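You operate a simulated robot arm through the tools that you are given. There is no shell and no other tool. Be economical: measure what you need, move in short steps, check, and stop when the job is done.

You are at the controls of a simulated two-armed robot. One attempt, no reset.

JOB
Take the white pebble and leave it on top of the white chuck. Then take the orange foam pad and put it on top of the grey jar. Then open the drip drawer, take the beige oval block and put it inside and shut the drawer again. Do these in the order given. Set down upright: white pebble, orange foam pad, beige oval block.

Only the result counts: the job must be done as asked and must still hold three seconds after the hand-in. Knocking over, shifting, dropping, spilling or breaking anything else fails it.

ROBOT AND FRAMES
Two 7-joint arms with two-finger parallel grippers on one trunk, on a base that drives. Base frame: it is fixed to the floor where the robot stands at the start and does not move with it; the origin is under the middle of the robot, x ahead of it, y to its left, z up; the surface under the hand at the start is at about z = 700. Readings come in mm, rad, newtons and seconds.
The left shoulder is at the start at [113, 171, 1177], the right one opposite. With the tool pointing down near the work surface each hand reaches from about 100 to 860 mm from the robot's upright axis, wherever it stands, measured 20 degrees to its own side. Places, roughly: beige oval block [-3250, 3250, 750]; drip drawer [-4400, 4700, 600]; grey jar [-4500, 1250, 750]; orange foam pad [-4500, 1000, 750]; pec drip [-4400, 4800, 600]; white chuck [1000, 2750, 750]. Payload 4.4 kg a hand.
Tool frame (each hand has its own): the origin (TCP) lies between the finger pads and is the grasp point; the fingertips stand 23 mm ahead of it; z points along the fingers, y is the line along which they close. The gripper opens to 94 mm. The fingers are 38 mm wide and 10 mm thick; the gripper's body (54 by 96 mm) begins 39 mm behind the TCP.
Orientation is that of the tool frame in the base frame, as a unit quaternion [x, y, z, w]. With the fingers straight down and closing along the base's y, the tool's x points along the base's -x, its y along +y and its z along -z.

CONTROLS
- The arms move only by the tool arm_command. It takes "left_steps", "right_steps" or both (then of equal length, played together; a hand with none holds still); each is a list of rows, each an object (a shift or turn left out is 0, a gripper value left out holds the last) with "offset": the shift along the tool's x, y, z in cm, a list of three; "angular": the turn, a rotation vector about the tool's x, y, z in rad, a list of three. In form: [{"offset": [dx, dy, dz], "angular": [wx, wy, wz]}, ...]. A call has 1 to 8 rows; each row shifts and turns the commanded pose from where the row before left it, along the tool's axes as they then stand. "left_fingers" and "right_fingers" are, for a hand that has rows, the gripper command, from -1 (fully open) to 1 (shut), values between in proportion, set as the call begins (left out, the last holds). Rows are played at 5 a second. More than 50 mm and 0.15 rad between two rows, or a gripper value outside its range, and nothing of the call is played. A pose out of reach is approached as far as the arm can. The call stops where the force on the tool passes 40 N (or 10 N more than at its start, if that is more) or the arm is blocked; 0.2 s more then pass. The fingers move at their own pace (about 72 mm/s each) and stop on an object; they squeeze with about 29 N. The grip force told is the motor's: it shows also when the fingers shut on nothing. Time passes only in rows, and 0.2 s behind the last, so rows that do not move let the fingers close. The reply holds the time, the measured pose of the TCP, the force on the tool along the base axes, the opening and the grip force, in the units named above and with some noise, with the torque about the TCP (base axes, N m) and any sound that the robot's microphone picked up.
- Cameras (640 x 400 px; columns grow to the right, rows downward): "scene" is now at [213.1, -28.4, 1301.7]; the picture's right is [-0.37, -0.93, 0.00], its down [-0.70, 0.27, -0.66] and it looks along [0.61, -0.24, -0.75] (base axes); focal length 288 px, centre (320, 200). "left" rides on the left gripper at [86, -16, -75] in its tool frame; the picture's right is [0.18, 0.98, 0.00], its down [-0.58, 0.11, -0.81] and it looks along [-0.79, 0.15, 0.59] (tool axes); focal length 243 px, centre (320, 200). "right" rides on the right gripper at [86, 16, -75] in its tool frame; the picture's right is [-0.18, 0.98, 0.00], its down [-0.58, -0.11, -0.81] and it looks along [-0.79, -0.15, 0.59] (tool axes); focal length 243 px, centre (320, 200).
- snapshot(camera): a new picture of that camera. It takes no simulated time.
- slide_trunk(by): slides the trunk up (or, below 0, down) by that many mm; the arms and the scene camera ride with it, the base frame stays. It gives what a move gives, with no picture.
- drive_base(legs): drives the robot by 1 to 6 legs, each [ahead, left, turn to the left] in mm, mm and rad, along the robot's own axes; the way and the turn of a leg run together, so that a leg with both is an arc; at most 1500 mm and 3.142 rad a leg. The arms and the cameras ride along, it lands a little off, and it stops where it bumps. It gives what a move gives.
- pan_tilt(pan, tilt): turns the head with the scene camera to pan (to the left, within 1.396 rad either way) and tilt (down, from -0.506 to 1.204), counted from straight ahead of the robot. It gives what a move gives.
- pixel_to_xyz(camera, pixels): for up to 12 pixels [column, row] of the newest picture of that camera ("zoom" is the newest enlarged one), the place [x, y, z] in the base frame of the surface seen there, good to about 2 mm. It takes no simulated time.
- enlarge(camera, box): a new picture of the part [left, top, right, bottom] of that camera's present view, enlarged. It takes no simulated time.
- sign_off(): hands the job in; it is judged then, once.

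Keep the steps short. Do not move on a guess: measure, check each grasp and each placing, and mend mistakes. In all there are 110 turns and 108 pictures (those below and enlarged ones count). Leave the grippers open and the arms clear of the work at the hand-in unless told otherwise, and finish with a single line.

The tools are called by a JSON object that holds its "fn" and its "kwargs". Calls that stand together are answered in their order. arm_command: Moves the arms, as the interface text tells. Its arguments: {"type":"object","properties":{"left_steps":{"type":"array","items":{"type":"object","properties":{"offset":{"type":"array","items":{"type":"number"}},"angular":{"type":"array","items":{"type":"number"}}}}},"left_fingers":{"type":"number"},"right_steps":{"type":"array","items":{"type":"object","properties":{"offset":{"type":"array","items":{"type":"number"}},"angular":{"type":"array","items":{"type":"number"}}}}},"right_fingers":{"type":"number"}},"required":[]} The other tools are called the same way: slide_trunk (by) slides the trunk up or down; drive_base (legs) drives the base; pan_tilt (pan, tilt) turns the head that bears the scene camera; snapshot (camera) takes a picture; pixel_to_xyz (camera, pixels) gives the place of the surface under pixels of a picture; enlarge (camera, box) takes an enlarged picture of a part of a camera's view; sign_off () hands the job in.

At the start:

```text
t: 0.0
left_tcp_pos: [559.4, 64.9, 928.2]
left_orientation: [-0.001, 1.0, 0.0, 0.0]
left_wrist_force: [0.4, 0.3, 0.4]
left_ft_torque: [0.0, -0.04, 0.01]
left_width: 93.7
left_grasp_force: 0.0
right_tcp_pos: [404.4, -318.8, 953.0]
right_orientation: [0.0, 1.0, 0.0, 0.0]
right_wrist_force: [0.7, 0.3, 0.5]
right_ft_torque: [0.01, -0.01, -0.03]
right_width: 94.0
right_grasp_force: 0.1
trunk travel left (down, up): [-190.0, 198.0]
robot x, y, heading: [-0.7, 2.2, -0.003]
head pan, tilt: [-0.374, 0.85]
```

scene: 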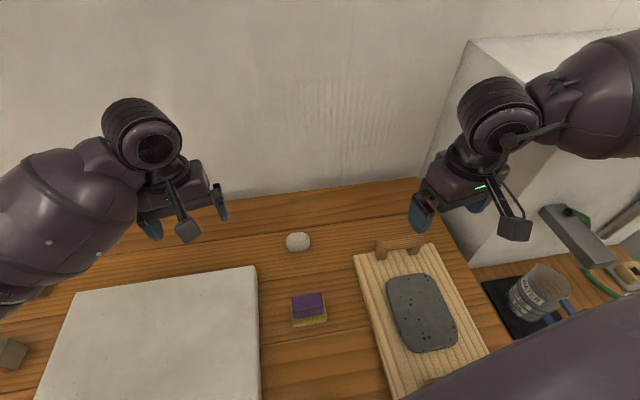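
right: 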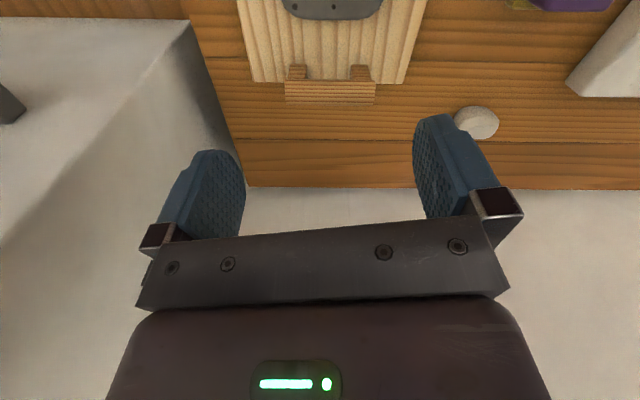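
left: 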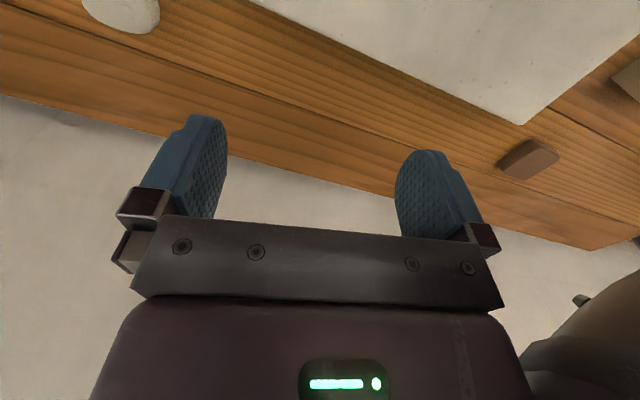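

The white pebble appears at scene pixel (298,242). I'll measure it and what lies around it.

{"fn": "pixel_to_xyz", "kwargs": {"camera": "scene", "pixels": [[298, 237], [298, 242], [287, 242], [310, 242], [298, 250], [310, 305], [280, 270], [255, 270], [380, 245], [410, 315], [150, 330]]}}

{"fn": "enlarge", "kwargs": {"camera": "scene", "box": [220, 200, 380, 300]}}

```text
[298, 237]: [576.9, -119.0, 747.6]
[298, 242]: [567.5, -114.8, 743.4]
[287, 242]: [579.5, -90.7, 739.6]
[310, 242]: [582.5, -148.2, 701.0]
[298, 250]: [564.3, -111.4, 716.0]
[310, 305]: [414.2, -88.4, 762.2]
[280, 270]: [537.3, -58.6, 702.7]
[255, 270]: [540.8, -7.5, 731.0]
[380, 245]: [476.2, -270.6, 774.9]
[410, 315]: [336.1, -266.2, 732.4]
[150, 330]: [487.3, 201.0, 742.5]
```

```text
4.00 times, centred on (300, 250) of scene
```

zoom: 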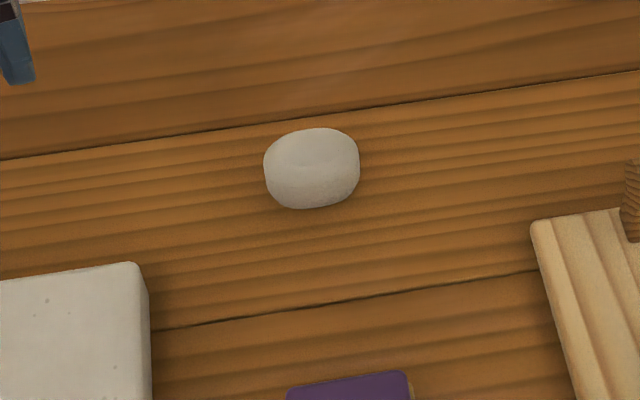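

Measure the pebble's outline in the zoom.

{"fn": "pixel_to_xyz", "kwargs": {"camera": "zoom", "pixels": [[312, 132], [312, 150], [312, 170], [270, 158], [354, 158], [290, 140], [340, 140], [312, 200], [280, 180], [345, 185], [312, 225]]}}

{"fn": "enlarge", "kwargs": {"camera": "right", "box": [420, 80, 548, 160]}}

```text
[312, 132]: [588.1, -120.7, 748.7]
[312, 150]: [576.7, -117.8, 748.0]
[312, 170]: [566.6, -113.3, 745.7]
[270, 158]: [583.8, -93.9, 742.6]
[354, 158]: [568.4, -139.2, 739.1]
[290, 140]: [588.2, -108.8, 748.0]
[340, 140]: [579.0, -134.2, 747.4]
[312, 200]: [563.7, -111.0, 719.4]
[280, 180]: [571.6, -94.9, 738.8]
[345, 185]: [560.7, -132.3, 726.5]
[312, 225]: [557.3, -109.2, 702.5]
```

```text
5.00 times, centred on (484, 120) of right
```

zoom: 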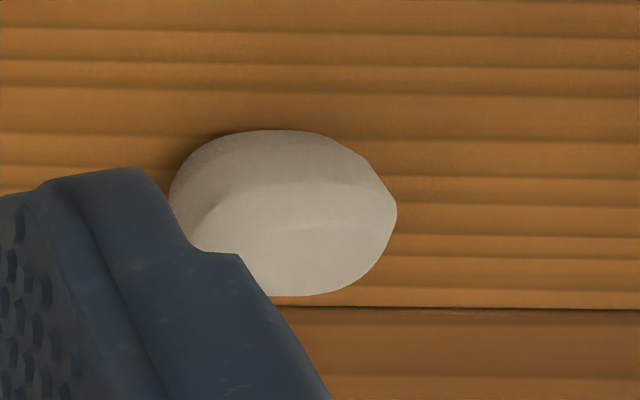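

The pebble's centre is about (576,-117), its top 748 and the table 702. I'll bring the right hand above it and move the left hand a little to the left for room.

{"fn": "arm_command", "kwargs": {"right_steps": [{"offset": [-2.87, 3.37, 2.0]}, {"offset": [-2.87, 3.37, 2.0]}, {"offset": [-2.87, 3.37, 2.0]}, {"offset": [-2.87, 3.37, 2.0]}, {"offset": [-2.87, 3.37, 2.0]}, {"offset": [-2.87, 3.37, 2.0]}, {}], "left_steps": [{"offset": [0, 2, 0]}, {"offset": [0, 2, 0]}, {"offset": [0, 2, 0]}, {"offset": [0, 2, 0]}, {"offset": [0, 2, 0]}, {}, {}], "right_fingers": -1}}

{"fn": "snapshot", "kwargs": {"camera": "right"}}

```text
t: 1.6
left_tcp_pos: [560.2, 167.0, 924.3]
left_orientation: [-0.001, 1.0, 0.0, -0.001]
left_wrist_force: [-0.1, -0.9, -0.2]
left_ft_torque: [0.01, 0.02, 0.04]
left_width: 93.7
left_grasp_force: 0.1
right_tcp_pos: [580.6, -114.5, 827.5]
right_orientation: [-0.001, 1.0, 0.0, -0.001]
right_wrist_force: [1.2, -1.1, -1.0]
right_ft_torque: [0.02, 0.02, 0.0]
right_width: 94.0
right_grasp_force: 0.2
trunk travel left (down, up): [-190.0, 198.0]
robot x, y, heading: [-1.3, 0.8, 0.002]
head pan, tilt: [-0.374, 0.85]
```

```text
102 pictures are left
```

right: 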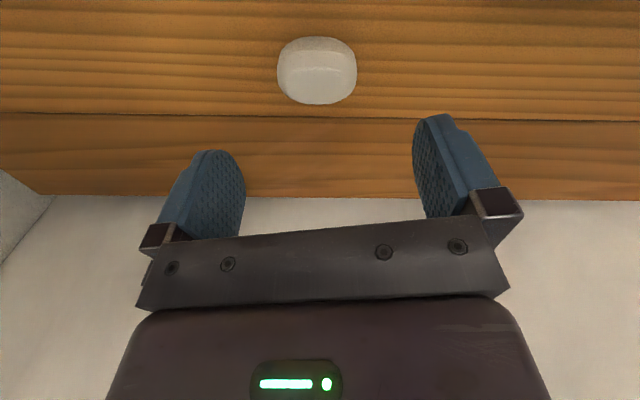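

The pebble sits between the fingers, at pixel (317,70). I'll measure it from here before descending.

{"fn": "pixel_to_xyz", "kwargs": {"camera": "right", "pixels": [[317, 42], [317, 60], [317, 80], [317, 98], [282, 75], [353, 75], [282, 60], [353, 60], [268, 75]]}}

```text
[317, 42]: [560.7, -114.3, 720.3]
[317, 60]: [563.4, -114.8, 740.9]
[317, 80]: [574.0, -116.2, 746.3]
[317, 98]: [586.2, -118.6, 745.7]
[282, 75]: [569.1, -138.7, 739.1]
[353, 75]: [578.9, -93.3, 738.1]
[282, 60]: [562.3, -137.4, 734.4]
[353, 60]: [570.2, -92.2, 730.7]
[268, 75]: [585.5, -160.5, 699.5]
```

Centre about (577,-116). I'll descend to TCP z of about 728.

{"fn": "arm_command", "kwargs": {"right_steps": [{"offset": [0.35, -0.15, 3]}, {"offset": [0, 0, 3]}, {"offset": [0, 0, 2.5]}, {"offset": [0, 0, 1.3]}, {}]}}

{"fn": "snapshot", "kwargs": {"camera": "right"}}

```text
t: 2.8
left_tcp_pos: [558.7, 167.3, 927.2]
left_orientation: [0.001, 1.0, 0.0, 0.0]
left_wrist_force: [0.2, 0.0, -0.6]
left_ft_torque: [0.0, 0.0, -0.03]
left_width: 94.1
left_grasp_force: 0.1
right_tcp_pos: [573.6, -119.1, 734.5]
right_orientation: [0.0, 1.0, 0.0, 0.0]
right_wrist_force: [0.2, 0.0, 0.2]
right_ft_torque: [-0.01, 0.01, -0.01]
right_width: 93.7
right_grasp_force: 0.0
trunk travel left (down, up): [-190.0, 198.0]
robot x, y, heading: [1.3, -0.2, -0.001]
head pan, tilt: [-0.374, 0.85]
```

```text
101 pictures are left
```

right: 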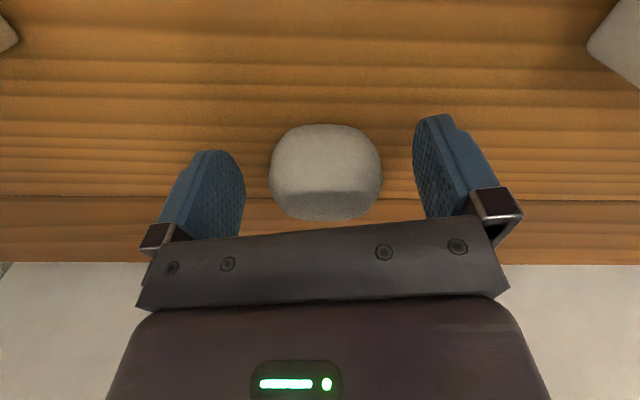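

The pebble is centred between the fingers. I'll go 4 mm lower, then close.

{"fn": "arm_command", "kwargs": {"right_steps": [{"offset": [-0.2, 0.2, 0.4]}, {}]}}

{"fn": "arm_command", "kwargs": {"right_steps": [{}, {}, {}, {}, {}], "right_fingers": 1}}

{"fn": "arm_command", "kwargs": {"right_steps": [{"offset": [0, 0, -3]}, {"offset": [0, 0, -4]}, {"offset": [0, 0, -4]}, {"offset": [0, 0, -4]}, {}]}}

{"fn": "snapshot", "kwargs": {"camera": "right"}}

```text
t: 3.4
left_tcp_pos: [558.1, 167.3, 926.3]
left_orientation: [0.0, 1.0, 0.001, -0.001]
left_wrist_force: [0.4, -0.1, 0.8]
left_ft_torque: [0.04, -0.03, 0.01]
left_width: 94.5
left_grasp_force: 0.0
right_tcp_pos: [576.5, -117.1, 730.6]
right_orientation: [0.0, 1.0, 0.0, 0.0]
right_wrist_force: [-0.3, 0.4, -0.6]
right_ft_torque: [-0.02, 0.0, -0.02]
right_width: 93.8
right_grasp_force: 0.0
trunk travel left (down, up): [-190.0, 198.0]
robot x, y, heading: [1.1, -0.9, 0.0]
head pan, tilt: [-0.374, 0.85]
```

```text
t: 4.6
left_tcp_pos: [558.8, 167.9, 926.2]
left_orientation: [0.0, 1.0, 0.0, 0.0]
left_wrist_force: [-0.9, 1.2, -0.5]
left_ft_torque: [0.0, 0.02, 0.02]
left_width: 94.0
left_grasp_force: 0.2
right_tcp_pos: [574.9, -116.7, 730.3]
right_orientation: [0.0, 1.0, 0.0, 0.0]
right_wrist_force: [0.6, -1.0, 0.0]
right_ft_torque: [0.01, -0.04, -0.01]
right_width: 53.5
right_grasp_force: 29.4
trunk travel left (down, up): [-190.0, 198.0]
robot x, y, heading: [-1.5, 0.7, -0.002]
head pan, tilt: [-0.374, 0.85]
```

```text
t: 5.8
left_tcp_pos: [559.2, 166.4, 925.4]
left_orientation: [0.0, 1.0, 0.0, 0.0]
left_wrist_force: [-0.9, 0.3, 0.9]
left_ft_torque: [-0.02, 0.0, 0.01]
left_width: 94.3
left_grasp_force: 0.0
right_tcp_pos: [575.2, -115.5, 879.0]
right_orientation: [0.0, 1.0, 0.0, -0.001]
right_wrist_force: [0.1, 0.3, -0.9]
right_ft_torque: [-0.01, 0.01, -0.02]
right_width: 53.6
right_grasp_force: 29.1
trunk travel left (down, up): [-190.0, 198.0]
robot x, y, heading: [-0.7, -3.2, -0.003]
head pan, tilt: [-0.374, 0.85]
```

```text
100 pictures are left
```

right: 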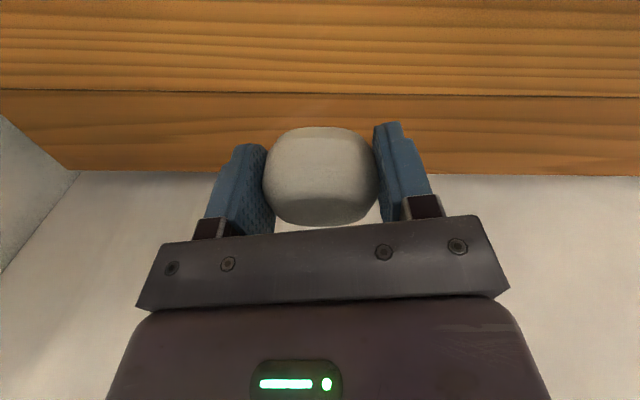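

The pebble is held with a 53 mm opening. Next I'll look around to find a way to the chuck.

{"fn": "pan_tilt", "kwargs": {"pan": 1.3, "tilt": 0.35}}

{"fn": "snapshot", "kwargs": {"camera": "scene"}}

{"fn": "pan_tilt", "kwargs": {"pan": 0.0, "tilt": 0.5}}

{"fn": "snapshot", "kwargs": {"camera": "scene"}}

```text
t: 7.5
left_tcp_pos: [558.7, 166.8, 927.2]
left_orientation: [0.0, 1.0, -0.001, -0.001]
left_wrist_force: [-0.4, 0.0, -0.2]
left_ft_torque: [0.02, 0.0, 0.01]
left_width: 94.2
left_grasp_force: 0.0
right_tcp_pos: [575.8, -114.9, 878.2]
right_orientation: [0.001, 1.0, 0.001, 0.0]
right_wrist_force: [-0.1, 1.0, -1.0]
right_ft_torque: [0.0, 0.05, 0.01]
right_width: 53.5
right_grasp_force: 29.6
trunk travel left (down, up): [-190.0, 198.0]
robot x, y, heading: [0.6, -1.5, -0.003]
head pan, tilt: [1.3, 0.351]
```

```text
99 pictures are left
```

scene: 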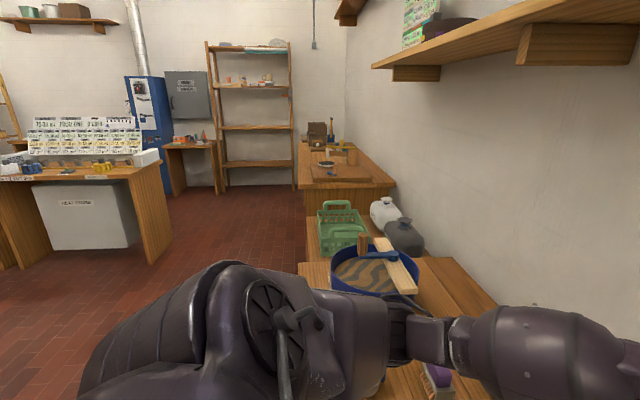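

```text
t: 9.0
left_tcp_pos: [558.8, 166.7, 926.1]
left_orientation: [0.001, 1.0, 0.001, 0.0]
left_wrist_force: [-0.4, 0.1, -0.3]
left_ft_torque: [0.0, -0.01, 0.02]
left_width: 94.0
left_grasp_force: 0.1
right_tcp_pos: [574.6, -115.3, 878.6]
right_orientation: [0.0, 1.0, -0.001, 0.0]
right_wrist_force: [0.0, 0.2, -1.4]
right_ft_torque: [-0.01, -0.02, 0.0]
right_width: 53.8
right_grasp_force: 29.4
trunk travel left (down, up): [-190.0, 198.0]
robot x, y, heading: [-3.7, 1.5, -0.001]
head pan, tilt: [0.0, 0.499]
```

```text
98 pictures are left
```

scene: 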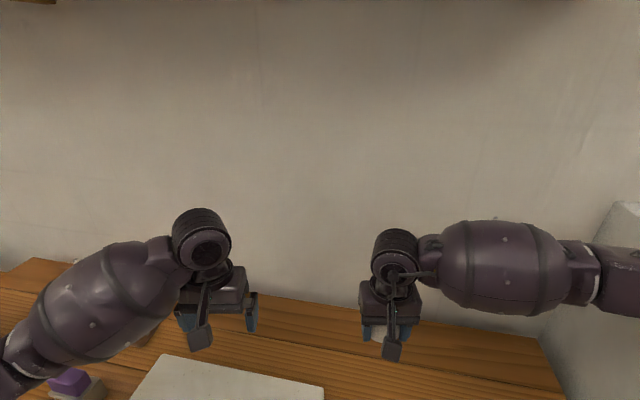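

The bench runs left along the wall. I'll look left again and measure where things stand.

{"fn": "pan_tilt", "kwargs": {"pan": 1.35, "tilt": 0.3}}

{"fn": "enlarge", "kwargs": {"camera": "scene", "box": [280, 80, 520, 300]}}

{"fn": "snapshot", "kwargs": {"camera": "scene"}}

```text
t: 10.5
left_tcp_pos: [558.1, 166.8, 926.0]
left_orientation: [0.0, 1.0, 0.001, -0.001]
left_wrist_force: [0.1, 0.1, -0.4]
left_ft_torque: [0.03, 0.02, 0.02]
left_width: 94.2
left_grasp_force: 0.1
right_tcp_pos: [576.0, -116.5, 879.8]
right_orientation: [-0.001, 1.0, 0.0, 0.0]
right_wrist_force: [0.8, -0.6, -0.5]
right_ft_torque: [-0.01, 0.01, -0.01]
right_width: 53.9
right_grasp_force: 29.3
trunk travel left (down, up): [-190.0, 198.0]
robot x, y, heading: [1.4, 1.1, 0.004]
head pan, tilt: [1.349, 0.3]
```

```text
1.82 times, centred on (400, 190) of scene
```

zoom: 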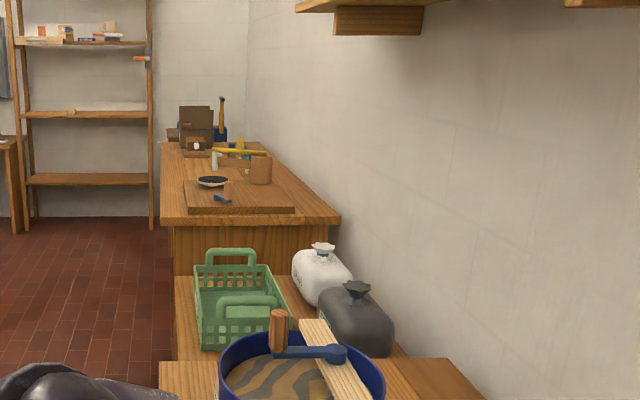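

```text
96 pictures are left
```

scene: 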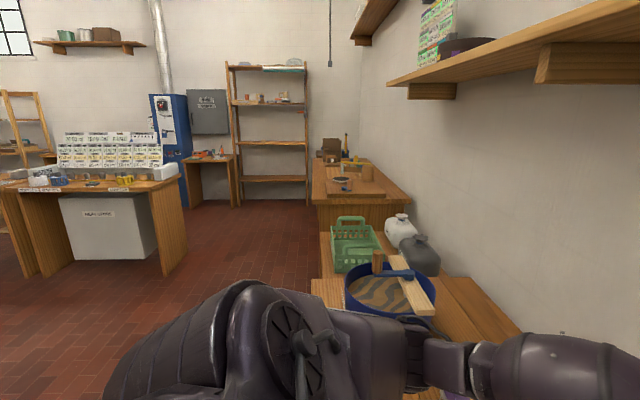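

A small white object at zoom (215,160) could be the chuck. I'll measure it along with the bench edges.

{"fn": "pixel_to_xyz", "kwargs": {"camera": "zoom", "pixels": [[215, 160], [196, 145], [260, 165], [165, 216], [335, 216], [162, 145], [180, 280], [165, 370], [240, 195], [210, 182], [310, 90]]}}

{"fn": "pixel_to_xyz", "kwargs": {"camera": "scene", "pixels": [[250, 240], [184, 274], [150, 190], [20, 190], [88, 181], [55, 181], [160, 170], [110, 178]]}}

```text
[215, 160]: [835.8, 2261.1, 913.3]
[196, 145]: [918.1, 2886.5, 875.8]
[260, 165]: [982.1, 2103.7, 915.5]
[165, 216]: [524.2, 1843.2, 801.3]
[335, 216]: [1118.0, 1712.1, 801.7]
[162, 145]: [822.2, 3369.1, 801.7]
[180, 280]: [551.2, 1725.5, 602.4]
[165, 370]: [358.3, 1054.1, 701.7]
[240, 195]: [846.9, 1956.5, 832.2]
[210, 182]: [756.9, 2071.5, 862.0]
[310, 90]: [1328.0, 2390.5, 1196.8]
```

```text
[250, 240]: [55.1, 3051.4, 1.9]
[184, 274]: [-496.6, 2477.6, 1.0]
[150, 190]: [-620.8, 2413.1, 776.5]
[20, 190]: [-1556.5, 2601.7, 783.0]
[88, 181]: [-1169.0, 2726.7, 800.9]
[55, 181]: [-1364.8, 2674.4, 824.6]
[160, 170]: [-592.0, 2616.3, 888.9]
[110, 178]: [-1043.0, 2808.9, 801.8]
```

The second bench top is at z=800, its front edge running from (524,1843) to (822,3369), and the island corner is at (-496,2477). I'll draw both hands in and raise the trunk for driving.

{"fn": "arm_command", "kwargs": {"right_steps": [{"offset": [3.5, -2, -1]}, {"offset": [3.5, -2, -1]}, {"offset": [3.5, -2, -1]}, {"offset": [3.5, -2, -1]}, {"offset": [3.5, -2, -1]}, {}], "left_steps": [{"offset": [3.5, 1, 0]}, {"offset": [3.5, 1, 0]}, {"offset": [3.5, 1, 0]}, {"offset": [3.5, 1, 0]}, {"offset": [3.5, 1, 0]}, {}]}}

{"fn": "slide_trunk", "kwargs": {"by": 150}}

{"fn": "drive_base", "kwargs": {"legs": [[-250, 0, 0], [0, 1400, 0], [150, 600, 0]]}}

{"fn": "pan_tilt", "kwargs": {"pan": 0.6, "tilt": 0.5}}

{"fn": "snapshot", "kwargs": {"camera": "scene"}}

```text
t: 11.9
left_tcp_pos: [393.0, 208.9, 926.6]
left_orientation: [0.002, 1.0, 0.001, 0.001]
left_wrist_force: [0.3, -0.9, 0.0]
left_ft_torque: [0.02, -0.01, 0.01]
left_width: 93.9
left_grasp_force: 0.1
left hand out of reach, approached as far as the arm can: row 5
right_tcp_pos: [397.6, -219.8, 931.5]
right_orientation: [0.001, 1.0, 0.001, 0.0]
right_wrist_force: [0.7, -0.5, -1.4]
right_ft_torque: [0.04, -0.01, 0.01]
right_width: 53.7
right_grasp_force: 28.6
trunk travel left (down, up): [-190.0, 198.0]
robot x, y, heading: [1.2, -2.1, 0.004]
head pan, tilt: [1.349, 0.3]
```

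```text
t: 13.6
left_tcp_pos: [396.4, 210.8, 1076.1]
left_orientation: [0.0, 1.0, 0.0, 0.0]
left_wrist_force: [0.3, -0.2, -0.9]
left_ft_torque: [-0.03, -0.01, 0.02]
left_width: 94.2
left_grasp_force: 0.0
right_tcp_pos: [400.9, -216.7, 1081.9]
right_orientation: [0.0, 1.0, 0.0, -0.001]
right_wrist_force: [0.1, -0.1, -1.8]
right_ft_torque: [-0.02, -0.02, -0.02]
right_width: 53.5
right_grasp_force: 28.6
trunk travel left (down, up): [-340.0, 48.0]
robot x, y, heading: [-3.1, 2.3, 0.001]
head pan, tilt: [1.349, 0.3]
```

```text
t: 33.1
left_tcp_pos: [257.8, 2256.0, 1076.0]
left_orientation: [-0.013, 1.0, -0.001, -0.001]
left_wrist_force: [0.0, 0.2, -0.2]
left_ft_torque: [0.0, -0.02, 0.0]
left_width: 93.9
left_grasp_force: 0.1
right_tcp_pos: [272.2, 1829.9, 1081.7]
right_orientation: [-0.012, 1.0, 0.0, 0.0]
right_wrist_force: [0.0, -0.2, -1.5]
right_ft_torque: [0.01, 0.01, 0.02]
right_width: 53.7
right_grasp_force: 29.2
trunk travel left (down, up): [-340.0, 48.0]
robot x, y, heading: [-134.0, 2034.2, 0.029]
head pan, tilt: [1.349, 0.3]
```

```text
t: 34.2
left_tcp_pos: [257.9, 2255.4, 1075.9]
left_orientation: [-0.013, 1.0, 0.0, 0.001]
left_wrist_force: [-0.2, -0.5, 0.0]
left_ft_torque: [0.01, 0.01, 0.03]
left_width: 93.8
left_grasp_force: 0.0
right_tcp_pos: [271.4, 1828.3, 1080.5]
right_orientation: [-0.013, 1.0, -0.001, 0.0]
right_wrist_force: [-0.3, -0.4, -1.1]
right_ft_torque: [0.02, 0.03, 0.04]
right_width: 53.8
right_grasp_force: 28.4
trunk travel left (down, up): [-340.0, 48.0]
robot x, y, heading: [-132.9, 2031.2, 0.027]
head pan, tilt: [0.6, 0.499]
```

```text
95 pictures are left
```

scene: 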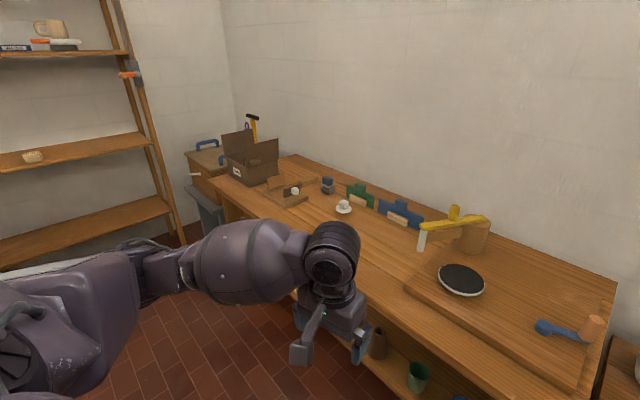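

{"fn": "enlarge", "kwargs": {"camera": "scene", "box": [250, 150, 450, 270]}}

{"fn": "pixel_to_xyz", "kwargs": {"camera": "scene", "pixels": [[343, 205], [343, 210], [295, 190], [288, 203], [327, 187], [360, 195], [400, 215], [400, 280], [225, 190], [460, 280], [330, 233], [240, 130]]}}

```text
3.20 times, centred on (350, 210) of scene
```

zoom: 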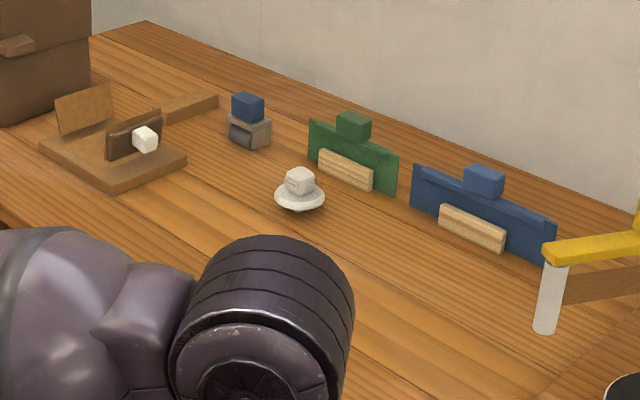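

```text
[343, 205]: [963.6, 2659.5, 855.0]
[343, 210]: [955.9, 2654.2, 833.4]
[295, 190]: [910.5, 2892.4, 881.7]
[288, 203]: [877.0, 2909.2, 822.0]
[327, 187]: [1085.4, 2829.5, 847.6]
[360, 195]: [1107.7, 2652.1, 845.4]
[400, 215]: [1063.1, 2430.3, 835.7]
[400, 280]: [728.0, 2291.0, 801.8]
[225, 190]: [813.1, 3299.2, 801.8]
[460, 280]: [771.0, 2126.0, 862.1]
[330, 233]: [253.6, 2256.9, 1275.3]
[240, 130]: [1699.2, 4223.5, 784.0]
```

The white chuck is the block on a round dish at about (963,2659), zoom (300,185). I'll drive up to the bench, square to its front edge.

{"fn": "drive_base", "kwargs": {"legs": [[300, 600, 0], [150, 240, -0.22]]}}

{"fn": "pan_tilt", "kwargs": {"pan": -0.1, "tilt": 0.8}}

{"fn": "snapshot", "kwargs": {"camera": "scene"}}

```text
t: 42.2
left_tcp_pos: [747.6, 2995.6, 1075.4]
left_orientation: [0.099, 0.995, 0.0, 0.0]
left_wrist_force: [0.1, -1.1, 0.3]
left_ft_torque: [0.02, -0.02, -0.01]
left_width: 93.9
left_grasp_force: 0.1
right_tcp_pos: [667.7, 2577.7, 1081.8]
right_orientation: [0.099, 0.995, 0.0, 0.0]
right_wrist_force: [-0.2, 0.2, -1.1]
right_ft_torque: [-0.01, 0.02, -0.01]
right_width: 53.4
right_grasp_force: 28.4
trunk travel left (down, up): [-340.0, 48.0]
robot x, y, heading: [317.9, 2868.3, -0.2]
head pan, tilt: [0.6, 0.499]
```

```text
t: 43.3
left_tcp_pos: [747.6, 2996.6, 1075.1]
left_orientation: [0.099, 0.995, 0.0, 0.0]
left_wrist_force: [0.4, -0.1, 0.5]
left_ft_torque: [0.0, -0.02, 0.04]
left_width: 94.0
left_grasp_force: 0.2
right_tcp_pos: [669.1, 2575.7, 1081.8]
right_orientation: [0.099, 0.995, 0.0, 0.0]
right_wrist_force: [0.0, 0.6, -1.0]
right_ft_torque: [0.01, 0.04, 0.03]
right_width: 53.5
right_grasp_force: 29.2
trunk travel left (down, up): [-340.0, 48.0]
robot x, y, heading: [316.1, 2868.7, -0.199]
head pan, tilt: [-0.099, 0.799]
```

```text
93 pictures are left
```

scene: 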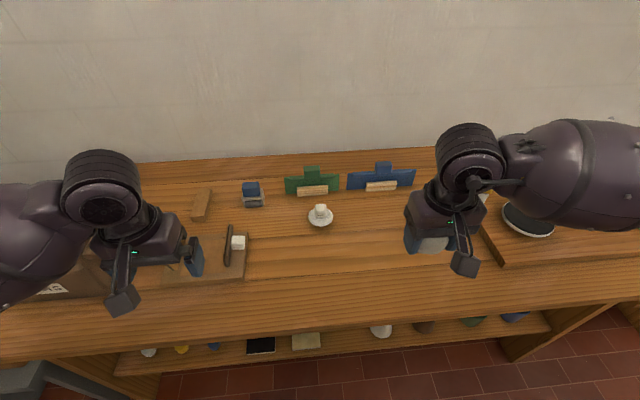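

Zoom in on the chuck and the other white thing.

{"fn": "enlarge", "kwargs": {"camera": "scene", "box": [280, 175, 360, 235]}}

{"fn": "pixel_to_xyz", "kwargs": {"camera": "zoom", "pixels": [[320, 230], [320, 250], [295, 250], [345, 250], [320, 275], [320, 300], [240, 310], [400, 310], [320, 365], [320, 390], [320, 235]]}}

{"fn": "enlarge", "kwargs": {"camera": "scene", "box": [180, 180, 280, 290]}}

```text
6.67 times, centred on (320, 205) of scene
```

zoom: 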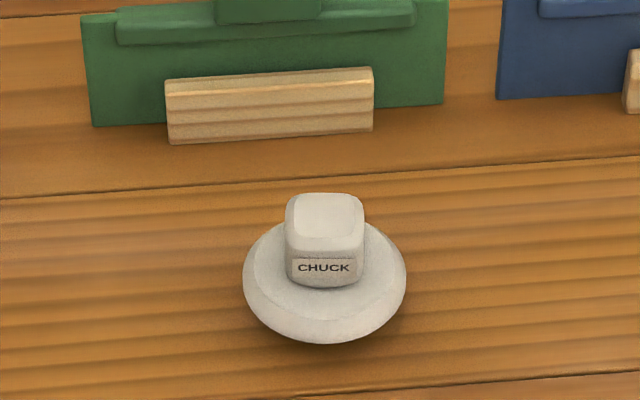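

```text
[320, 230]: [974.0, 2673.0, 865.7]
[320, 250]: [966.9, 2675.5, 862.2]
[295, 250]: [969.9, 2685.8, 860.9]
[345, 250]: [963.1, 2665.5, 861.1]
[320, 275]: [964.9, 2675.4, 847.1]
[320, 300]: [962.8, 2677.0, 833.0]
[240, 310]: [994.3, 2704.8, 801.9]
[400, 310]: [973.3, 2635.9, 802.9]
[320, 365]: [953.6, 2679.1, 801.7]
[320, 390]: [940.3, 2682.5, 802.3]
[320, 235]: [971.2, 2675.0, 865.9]
```

```text
3.64 times, centred on (230, 235) of scene
```

zoom: 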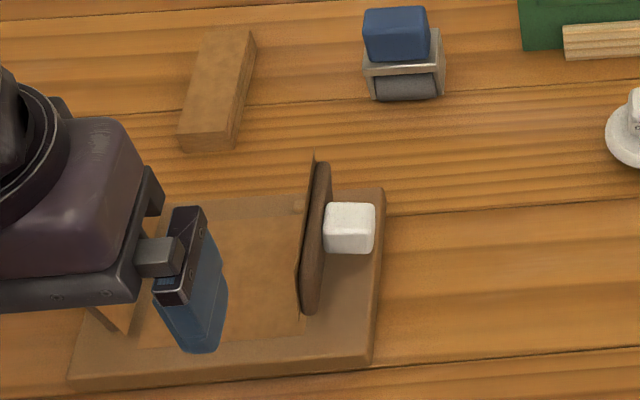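

The chuck is confirmed: block top z is about 866 and the centre about (981,2671). I'll carry the pebble over it, staying high.

{"fn": "arm_command", "kwargs": {"right_steps": [{"offset": [-3.59, 1.94, 0.8]}, {"offset": [-3.59, 1.94, 0.8]}, {"offset": [-3.59, 1.94, 0.8]}, {"offset": [-3.59, 1.94, 0.8]}, {"offset": [-3.59, 1.94, 0.8]}, {"offset": [-3.59, 1.94, 0.8]}, {"offset": [-3.59, 1.94, 0.8]}, {"offset": [-3.0, 1.7, 0.8]}]}}

{"fn": "arm_command", "kwargs": {"right_steps": [{"offset": [0, 0, 3]}, {"offset": [0, 0, 2]}, {}]}}

{"fn": "snapshot", "kwargs": {"camera": "right"}}

{"fn": "snapshot", "kwargs": {"camera": "scene"}}

```text
t: 45.1
left_tcp_pos: [748.6, 2996.9, 1076.3]
left_orientation: [0.099, 0.995, -0.001, 0.0]
left_wrist_force: [0.3, 0.4, -0.2]
left_ft_torque: [0.01, 0.01, -0.02]
left_width: 93.6
left_grasp_force: 0.1
right_tcp_pos: [977.8, 2675.1, 1016.1]
right_orientation: [0.098, 0.995, 0.0, -0.001]
right_wrist_force: [1.3, 0.6, -1.7]
right_ft_torque: [0.0, 0.03, -0.03]
right_width: 53.8
right_grasp_force: 28.6
trunk travel left (down, up): [-340.0, 48.0]
robot x, y, heading: [318.0, 2865.5, -0.199]
head pan, tilt: [-0.099, 0.799]
```

```text
t: 45.9
left_tcp_pos: [748.2, 2996.4, 1076.1]
left_orientation: [0.099, 0.995, 0.0, 0.001]
left_wrist_force: [0.0, -0.2, -0.3]
left_ft_torque: [0.0, -0.01, 0.03]
left_width: 93.7
left_grasp_force: 0.0
right_tcp_pos: [975.8, 2671.3, 967.2]
right_orientation: [0.098, 0.995, 0.0, -0.001]
right_wrist_force: [-1.2, 0.8, -1.7]
right_ft_torque: [0.0, 0.02, 0.02]
right_width: 53.9
right_grasp_force: 29.2
trunk travel left (down, up): [-340.0, 48.0]
robot x, y, heading: [318.8, 2864.0, -0.195]
head pan, tilt: [-0.099, 0.799]
```

```text
90 pictures are left
```

right: 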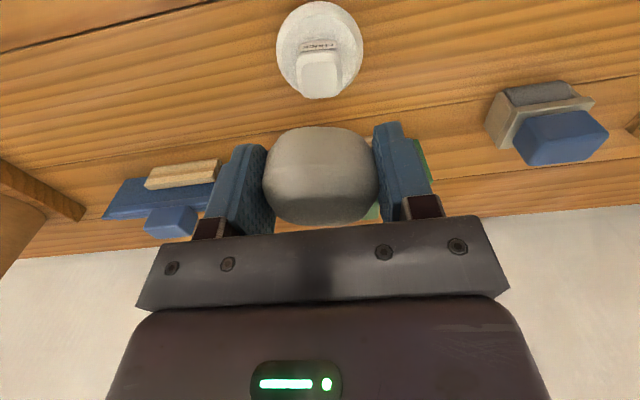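

```text
89 pictures are left
```

scene: 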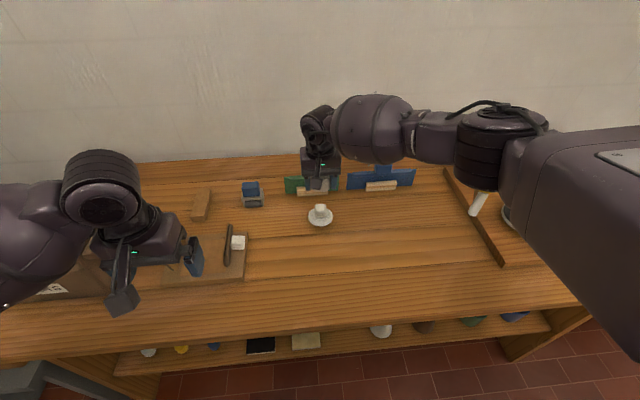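

The right camera sees the chuck top at about (319,74). I'll zoom in and measure its corners.

{"fn": "enlarge", "kwargs": {"camera": "right", "box": [260, 0, 380, 110]}}

```text
3.64 times, centred on (320, 55) of right
```

zoom: 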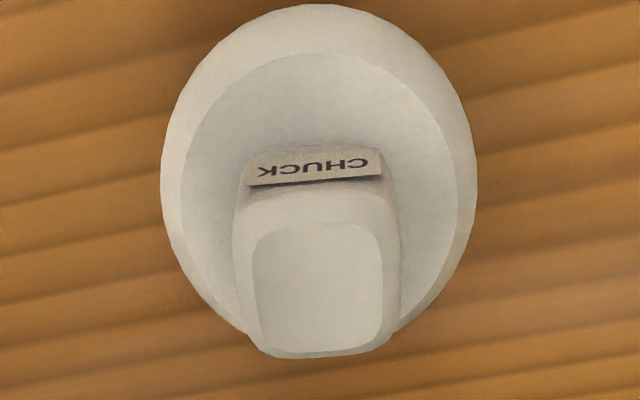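

{"fn": "pixel_to_xyz", "kwargs": {"camera": "zoom", "pixels": [[268, 242], [370, 236], [265, 338], [368, 335], [318, 290], [318, 345], [245, 280], [395, 270], [318, 225], [320, 190]]}}

```text
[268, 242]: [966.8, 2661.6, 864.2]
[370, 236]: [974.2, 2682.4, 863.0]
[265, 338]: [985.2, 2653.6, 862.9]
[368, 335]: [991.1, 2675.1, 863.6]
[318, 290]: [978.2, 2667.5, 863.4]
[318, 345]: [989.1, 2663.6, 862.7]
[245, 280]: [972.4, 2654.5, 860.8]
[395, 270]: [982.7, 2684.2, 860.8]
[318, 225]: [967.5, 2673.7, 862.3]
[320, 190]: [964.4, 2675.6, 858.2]
```

The flat top's centre is (979,2668) at z of about 864. I'll descend most of the way, then re-read.

{"fn": "arm_command", "kwargs": {"right_steps": [{"offset": [-0.1, -0.25, 3]}, {"offset": [0, 0, 2.5]}, {"offset": [0, 0, 1.0]}, {}, {}]}}

{"fn": "arm_command", "kwargs": {"right_steps": [{}]}}

{"fn": "snapshot", "kwargs": {"camera": "right"}}

{"fn": "enlarge", "kwargs": {"camera": "scene", "box": [270, 150, 370, 240]}}

```text
t: 47.1
left_tcp_pos: [747.5, 2997.4, 1075.9]
left_orientation: [0.098, 0.995, -0.001, 0.0]
left_wrist_force: [-0.2, -0.9, -0.7]
left_ft_torque: [-0.01, -0.04, 0.02]
left_width: 94.2
left_grasp_force: 0.1
right_tcp_pos: [975.8, 2670.2, 903.2]
right_orientation: [0.097, 0.995, 0.0, -0.001]
right_wrist_force: [0.4, -0.5, -1.1]
right_ft_torque: [0.01, 0.02, 0.01]
right_width: 53.9
right_grasp_force: 28.7
trunk travel left (down, up): [-340.0, 48.0]
robot x, y, heading: [316.1, 2866.3, -0.196]
head pan, tilt: [-0.099, 0.799]
```

```text
t: 47.5
left_tcp_pos: [747.9, 2996.4, 1075.8]
left_orientation: [0.099, 0.995, 0.0, -0.001]
left_wrist_force: [-1.2, 0.5, -1.0]
left_ft_torque: [0.04, 0.0, 0.0]
left_width: 93.7
left_grasp_force: 0.0
right_tcp_pos: [974.9, 2669.1, 903.4]
right_orientation: [0.099, 0.995, 0.0, 0.0]
right_wrist_force: [0.6, 0.9, -1.9]
right_ft_torque: [0.0, -0.03, -0.01]
right_width: 53.2
right_grasp_force: 29.4
trunk travel left (down, up): [-340.0, 48.0]
robot x, y, heading: [318.9, 2865.8, -0.201]
head pan, tilt: [-0.099, 0.799]
```

```text
87 pictures are left
```

right: 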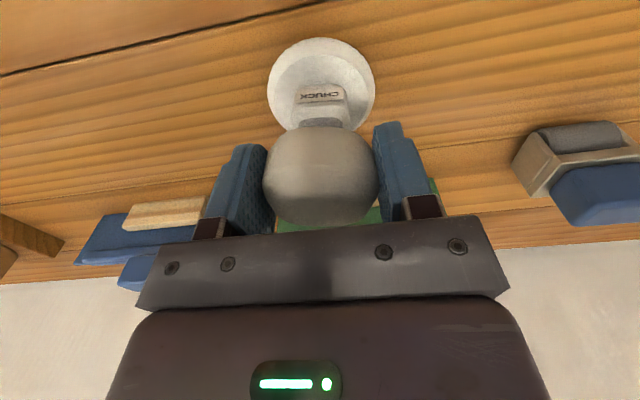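

```text
4.44 times, centred on (320, 195) of scene
```

zoom: 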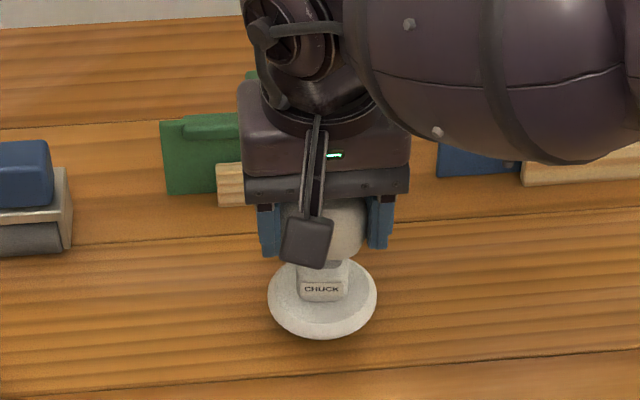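

TCP is about (975,2669.6), so I need 2.5 mm further ahead. Then lower gently towards contact while watching the force.

{"fn": "arm_command", "kwargs": {"right_steps": [{"offset": [-0.25, -0.05, 0.4]}, {"offset": [0, 0, 0.4]}, {}, {}]}}

{"fn": "arm_command", "kwargs": {"right_steps": [{"offset": [0, 0, 0.1]}, {"offset": [0, 0, 0.1]}, {}]}}

{"fn": "enlarge", "kwargs": {"camera": "right", "box": [240, 30, 400, 230]}}

```text
t: 48.5
left_tcp_pos: [747.2, 2996.2, 1075.5]
left_orientation: [0.099, 0.995, 0.0, 0.0]
left_wrist_force: [0.0, -0.4, -0.2]
left_ft_torque: [-0.01, 0.01, 0.0]
left_width: 94.1
left_grasp_force: 0.0
right_tcp_pos: [978.5, 2667.0, 895.4]
right_orientation: [0.098, 0.995, -0.001, 0.0]
right_wrist_force: [0.5, -1.3, 4.2]
right_ft_torque: [-0.09, -0.04, 0.0]
right_width: 53.8
right_grasp_force: 29.3
trunk travel left (down, up): [-340.0, 48.0]
robot x, y, heading: [318.6, 2866.7, -0.194]
head pan, tilt: [-0.099, 0.799]
```

```text
t: 49.3
left_tcp_pos: [747.3, 2996.5, 1077.3]
left_orientation: [0.098, 0.995, -0.001, 0.0]
left_wrist_force: [0.0, 1.0, 0.3]
left_ft_torque: [0.03, 0.01, 0.01]
left_width: 94.2
left_grasp_force: 0.0
right_tcp_pos: [978.2, 2667.5, 894.9]
right_orientation: [0.098, 0.995, 0.0, 0.002]
right_wrist_force: [3.7, -1.0, 22.7]
right_ft_torque: [-0.08, -0.27, 0.0]
right_width: 53.8
right_grasp_force: 29.6
trunk travel left (down, up): [-340.0, 48.0]
robot x, y, heading: [320.1, 2864.6, -0.201]
head pan, tilt: [-0.099, 0.799]
```

```text
2.00 times, centred on (320, 130) of right
```

zoom: 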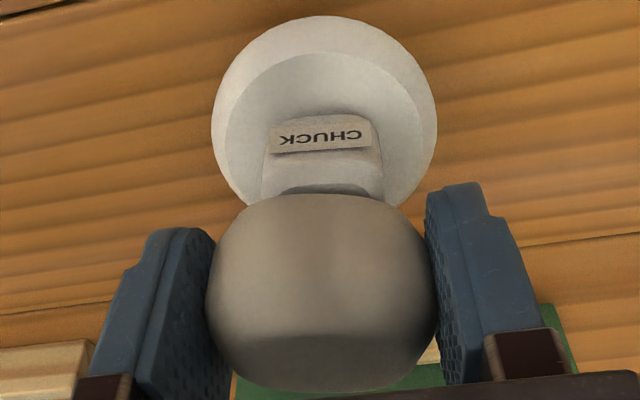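

Contact made at 22.7 N. I'll ease off about 1.6 mm, then open gently.

{"fn": "arm_command", "kwargs": {"right_steps": [{"offset": [0, 0, -0.16]}, {}]}}

{"fn": "arm_command", "kwargs": {"right_steps": [{}, {}, {}], "right_fingers": -0.4}}

{"fn": "enlarge", "kwargs": {"camera": "right", "box": [220, 30, 420, 230]}}

```text
t: 49.9
left_tcp_pos: [747.9, 2996.2, 1077.9]
left_orientation: [0.098, 0.995, 0.0, 0.0]
left_wrist_force: [-0.4, 0.6, 0.0]
left_ft_torque: [-0.02, -0.02, -0.02]
left_width: 94.1
left_grasp_force: 0.1
right_tcp_pos: [976.9, 2669.0, 895.1]
right_orientation: [0.098, 0.995, -0.001, 0.001]
right_wrist_force: [5.4, -0.7, 20.4]
right_ft_torque: [-0.04, -0.38, -0.01]
right_width: 53.9
right_grasp_force: 29.2
trunk travel left (down, up): [-340.0, 48.0]
robot x, y, heading: [314.8, 2863.7, -0.196]
head pan, tilt: [-0.099, 0.799]
```

```text
t: 50.7
left_tcp_pos: [746.8, 2997.0, 1076.8]
left_orientation: [0.099, 0.995, 0.0, 0.0]
left_wrist_force: [-0.9, 0.2, -0.3]
left_ft_torque: [-0.01, 0.0, 0.01]
left_width: 93.9
left_grasp_force: 0.0
right_tcp_pos: [977.4, 2668.2, 892.9]
right_orientation: [0.099, 0.995, 0.0, -0.002]
right_wrist_force: [0.3, -0.6, 0.1]
right_ft_torque: [-0.01, -0.04, 0.0]
right_width: 65.8
right_grasp_force: 0.1
trunk travel left (down, up): [-340.0, 48.0]
robot x, y, heading: [317.1, 2863.2, -0.2]
head pan, tilt: [-0.099, 0.799]
```

```text
2.00 times, centred on (320, 130) of right
```

zoom: 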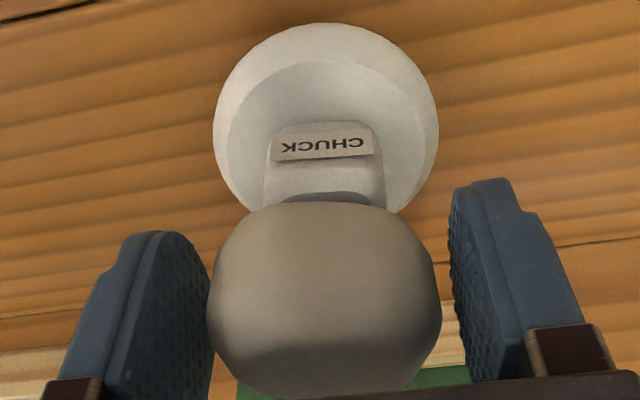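

The pebble stays put. I'll open fully, rise and check.

{"fn": "arm_command", "kwargs": {"right_steps": [{}, {}, {}], "right_fingers": -1}}

{"fn": "arm_command", "kwargs": {"right_steps": [{"offset": [0, 0, -2]}, {"offset": [0, 0, -3]}, {"offset": [0, 0, -4]}, {"offset": [0, 0, -4]}, {"offset": [0, 0, -4]}, {}]}}

{"fn": "snapshot", "kwargs": {"camera": "right"}}

{"fn": "enlarge", "kwargs": {"camera": "scene", "box": [270, 150, 370, 240]}}

```text
t: 51.5
left_tcp_pos: [747.6, 2995.8, 1075.9]
left_orientation: [0.098, 0.995, -0.001, 0.0]
left_wrist_force: [-0.1, 0.3, -0.3]
left_ft_torque: [0.03, -0.03, 0.0]
left_width: 94.2
left_grasp_force: 0.2
right_tcp_pos: [976.9, 2669.4, 893.4]
right_orientation: [0.099, 0.995, 0.0, 0.0]
right_wrist_force: [1.0, -0.8, 0.0]
right_ft_torque: [-0.01, 0.01, 0.03]
right_width: 94.3
right_grasp_force: 0.1
trunk travel left (down, up): [-340.0, 48.0]
robot x, y, heading: [321.2, 2866.3, -0.196]
head pan, tilt: [-0.099, 0.799]
```

```text
t: 52.9
left_tcp_pos: [747.9, 2996.5, 1075.1]
left_orientation: [0.099, 0.995, 0.0, -0.001]
left_wrist_force: [-0.3, -1.1, 0.1]
left_ft_torque: [0.02, -0.02, 0.02]
left_width: 94.2
left_grasp_force: 0.0
right_tcp_pos: [976.1, 2666.9, 1063.1]
right_orientation: [0.098, 0.995, 0.0, -0.001]
right_wrist_force: [0.5, 0.0, -0.1]
right_ft_torque: [0.03, 0.01, 0.0]
right_width: 94.1
right_grasp_force: 0.0
trunk travel left (down, up): [-340.0, 48.0]
robot x, y, heading: [318.8, 2869.7, -0.196]
head pan, tilt: [-0.099, 0.799]
```

```text
83 pictures are left
```

right: 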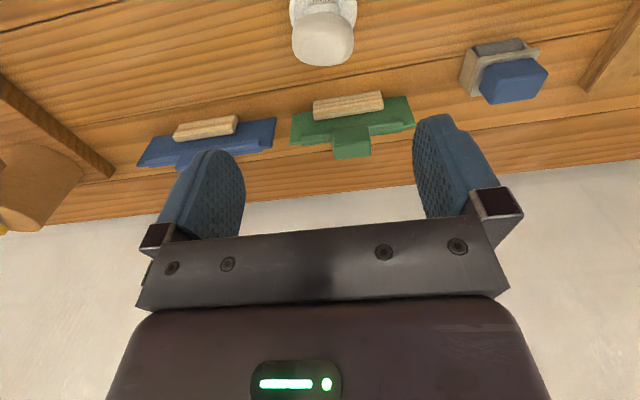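

```text
4.44 times, centred on (320, 195) of scene
```

zoom: 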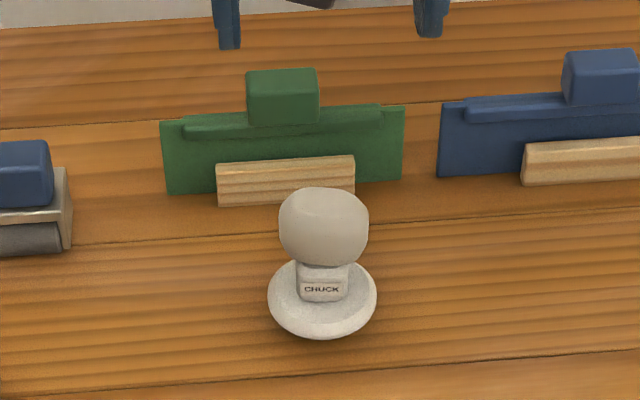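

The pebble rests upright on the chuck. I'll pull the right hand back the way it came, then back out from the bench.

{"fn": "arm_command", "kwargs": {"right_steps": [{"offset": [3.59, -2.2, -0.3]}, {"offset": [3.59, -2.2, 0]}, {"offset": [3.59, -2.2, 0]}, {"offset": [3.59, -2.2, 0]}, {"offset": [3.59, -2.2, 0]}, {"offset": [3.59, -2.2, 0]}, {"offset": [3.59, -2.2, 0]}, {"offset": [3.0, -1.5, 0]}]}}

{"fn": "drive_base", "kwargs": {"legs": [[-150, 0, 0], [0, -1300, 0], [0, 0, -2.94]]}}

{"fn": "pan_tilt", "kwargs": {"pan": 0, "tilt": 0.3}}

{"fn": "snapshot", "kwargs": {"camera": "scene"}}

```text
t: 54.7
left_tcp_pos: [747.3, 2995.3, 1076.4]
left_orientation: [0.098, 0.995, -0.001, 0.0]
left_wrist_force: [0.1, 0.4, 0.2]
left_ft_torque: [0.0, -0.02, -0.01]
left_width: 94.0
left_grasp_force: 0.1
right_tcp_pos: [671.4, 2555.9, 1067.2]
right_orientation: [0.099, 0.995, 0.0, 0.001]
right_wrist_force: [0.4, -0.3, -0.3]
right_ft_torque: [0.0, 0.02, -0.03]
right_width: 94.1
right_grasp_force: 0.1
trunk travel left (down, up): [-340.0, 48.0]
robot x, y, heading: [317.4, 2871.2, -0.199]
head pan, tilt: [-0.099, 0.799]
```

```text
t: 74.2
left_tcp_pos: [-498.5, 1429.2, 1075.6]
left_orientation: [1.0, -0.023, 0.0, 0.001]
left_wrist_force: [0.2, 0.3, 1.1]
left_ft_torque: [0.0, -0.02, 0.02]
left_width: 94.1
left_grasp_force: 0.0
right_tcp_pos: [-490.5, 1876.5, 1066.9]
right_orientation: [1.0, -0.023, -0.001, 0.0]
right_wrist_force: [0.3, 0.4, 1.2]
right_ft_torque: [0.02, 0.0, -0.05]
right_width: 94.2
right_grasp_force: 0.0
trunk travel left (down, up): [-340.0, 48.0]
robot x, y, heading: [-93.3, 1621.2, 3.097]
head pan, tilt: [-0.099, 0.799]
```

```text
t: 75.2
left_tcp_pos: [-498.6, 1428.9, 1076.4]
left_orientation: [1.0, -0.023, 0.0, 0.001]
left_wrist_force: [-0.1, 0.2, 0.3]
left_ft_torque: [0.02, 0.01, -0.03]
left_width: 94.1
left_grasp_force: 0.0
right_tcp_pos: [-489.8, 1875.5, 1067.5]
right_orientation: [1.0, -0.022, 0.0, 0.0]
right_wrist_force: [0.1, -0.4, 0.3]
right_ft_torque: [-0.02, 0.02, -0.02]
right_width: 93.9
right_grasp_force: 0.1
trunk travel left (down, up): [-340.0, 48.0]
robot x, y, heading: [-98.4, 1622.1, 3.097]
head pan, tilt: [0.0, 0.3]
```

```text
81 pictures are left
```

scene: 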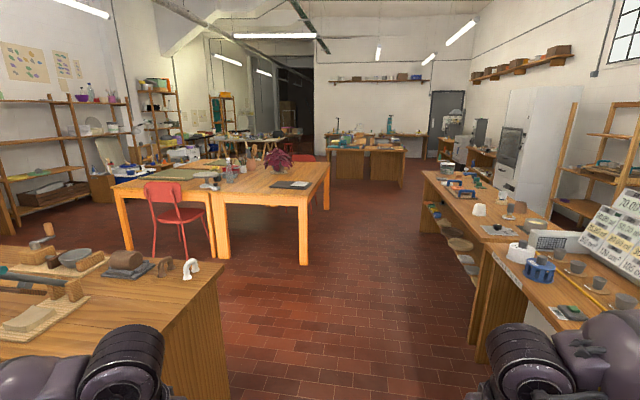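

Measure the tables and likely target zone.

{"fn": "pixel_to_xyz", "kwargs": {"camera": "scene", "pixels": [[305, 265], [327, 215], [125, 248], [200, 164], [328, 164], [290, 185], [240, 165], [400, 185], [330, 150], [215, 290], [425, 175], [475, 290]]}}

{"fn": "enlarge", "kwargs": {"camera": "scene", "box": [100, 100, 420, 270]}}

```text
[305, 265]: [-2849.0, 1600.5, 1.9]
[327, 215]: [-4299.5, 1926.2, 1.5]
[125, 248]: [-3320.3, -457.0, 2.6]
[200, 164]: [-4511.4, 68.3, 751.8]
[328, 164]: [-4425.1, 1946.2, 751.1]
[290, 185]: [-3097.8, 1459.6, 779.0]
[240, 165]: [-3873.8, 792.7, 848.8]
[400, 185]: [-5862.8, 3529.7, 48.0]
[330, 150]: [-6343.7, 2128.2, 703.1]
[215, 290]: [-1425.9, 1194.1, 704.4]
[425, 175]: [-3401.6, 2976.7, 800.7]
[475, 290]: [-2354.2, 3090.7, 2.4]
```

```text
2.00 times, centred on (260, 185) of scene
```

zoom: 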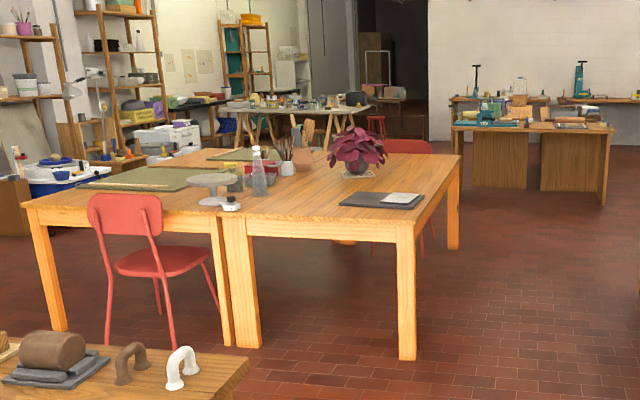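

{"fn": "pixel_to_xyz", "kwargs": {"camera": "zoom", "pixels": [[236, 180], [258, 178], [350, 173], [288, 168], [305, 158], [213, 183], [250, 155], [400, 198], [170, 175], [267, 165], [380, 200], [455, 175]]}}

{"fn": "enlarge", "kwargs": {"camera": "scene", "box": [190, 130, 330, 200]}}

```text
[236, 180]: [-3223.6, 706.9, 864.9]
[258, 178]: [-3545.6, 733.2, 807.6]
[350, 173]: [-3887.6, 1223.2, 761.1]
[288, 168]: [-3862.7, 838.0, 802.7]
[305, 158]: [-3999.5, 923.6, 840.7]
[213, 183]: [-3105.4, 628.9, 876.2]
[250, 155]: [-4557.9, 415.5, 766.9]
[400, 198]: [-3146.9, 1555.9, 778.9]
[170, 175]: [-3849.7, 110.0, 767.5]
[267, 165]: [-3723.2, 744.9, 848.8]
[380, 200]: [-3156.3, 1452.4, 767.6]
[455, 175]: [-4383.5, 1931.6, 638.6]
```

```text
4.57 times, centred on (260, 165) of scene
```

zoom: 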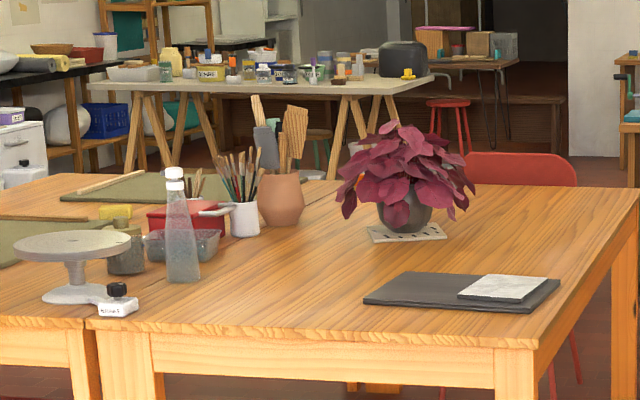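

The pad and jar are probably hidden behind the plant, near the far edge of the big table. The aisle between the big table and the islands runs along heading 2.93, so I'll turn onto it and drive half way.

{"fn": "drive_base", "kwargs": {"legs": [[0, 0, -0.167], [1400, 0, 0], [900, 0, 0]]}}

{"fn": "snapshot", "kwargs": {"camera": "scene"}}

```text
t: 87.0
left_tcp_pos: [-2747.2, 1965.5, 1075.8]
left_orientation: [0.994, -0.111, 0.001, -0.001]
left_wrist_force: [-0.3, -0.1, 0.2]
left_ft_torque: [-0.01, 0.03, 0.01]
left_width: 94.2
left_grasp_force: 0.0
right_tcp_pos: [-2661.9, 2405.6, 1067.6]
right_orientation: [0.994, -0.11, 0.001, 0.0]
right_wrist_force: [-0.5, 1.0, 0.2]
right_ft_torque: [0.01, -0.05, -0.02]
right_width: 93.7
right_grasp_force: 0.0
trunk travel left (down, up): [-340.0, 48.0]
robot x, y, heading: [-2313.8, 2082.2, 2.919]
head pan, tilt: [0.0, 0.3]
```

```text
78 pictures are left
```

scene: 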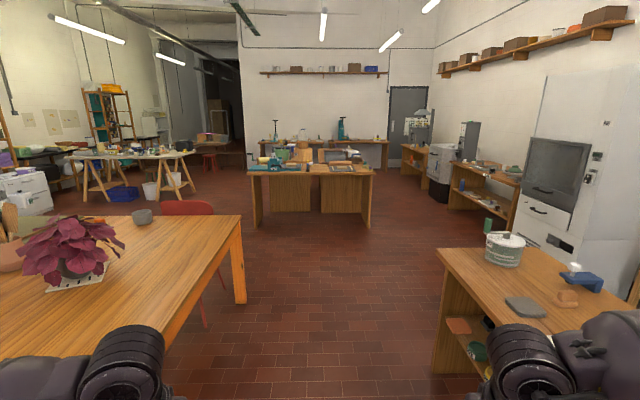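

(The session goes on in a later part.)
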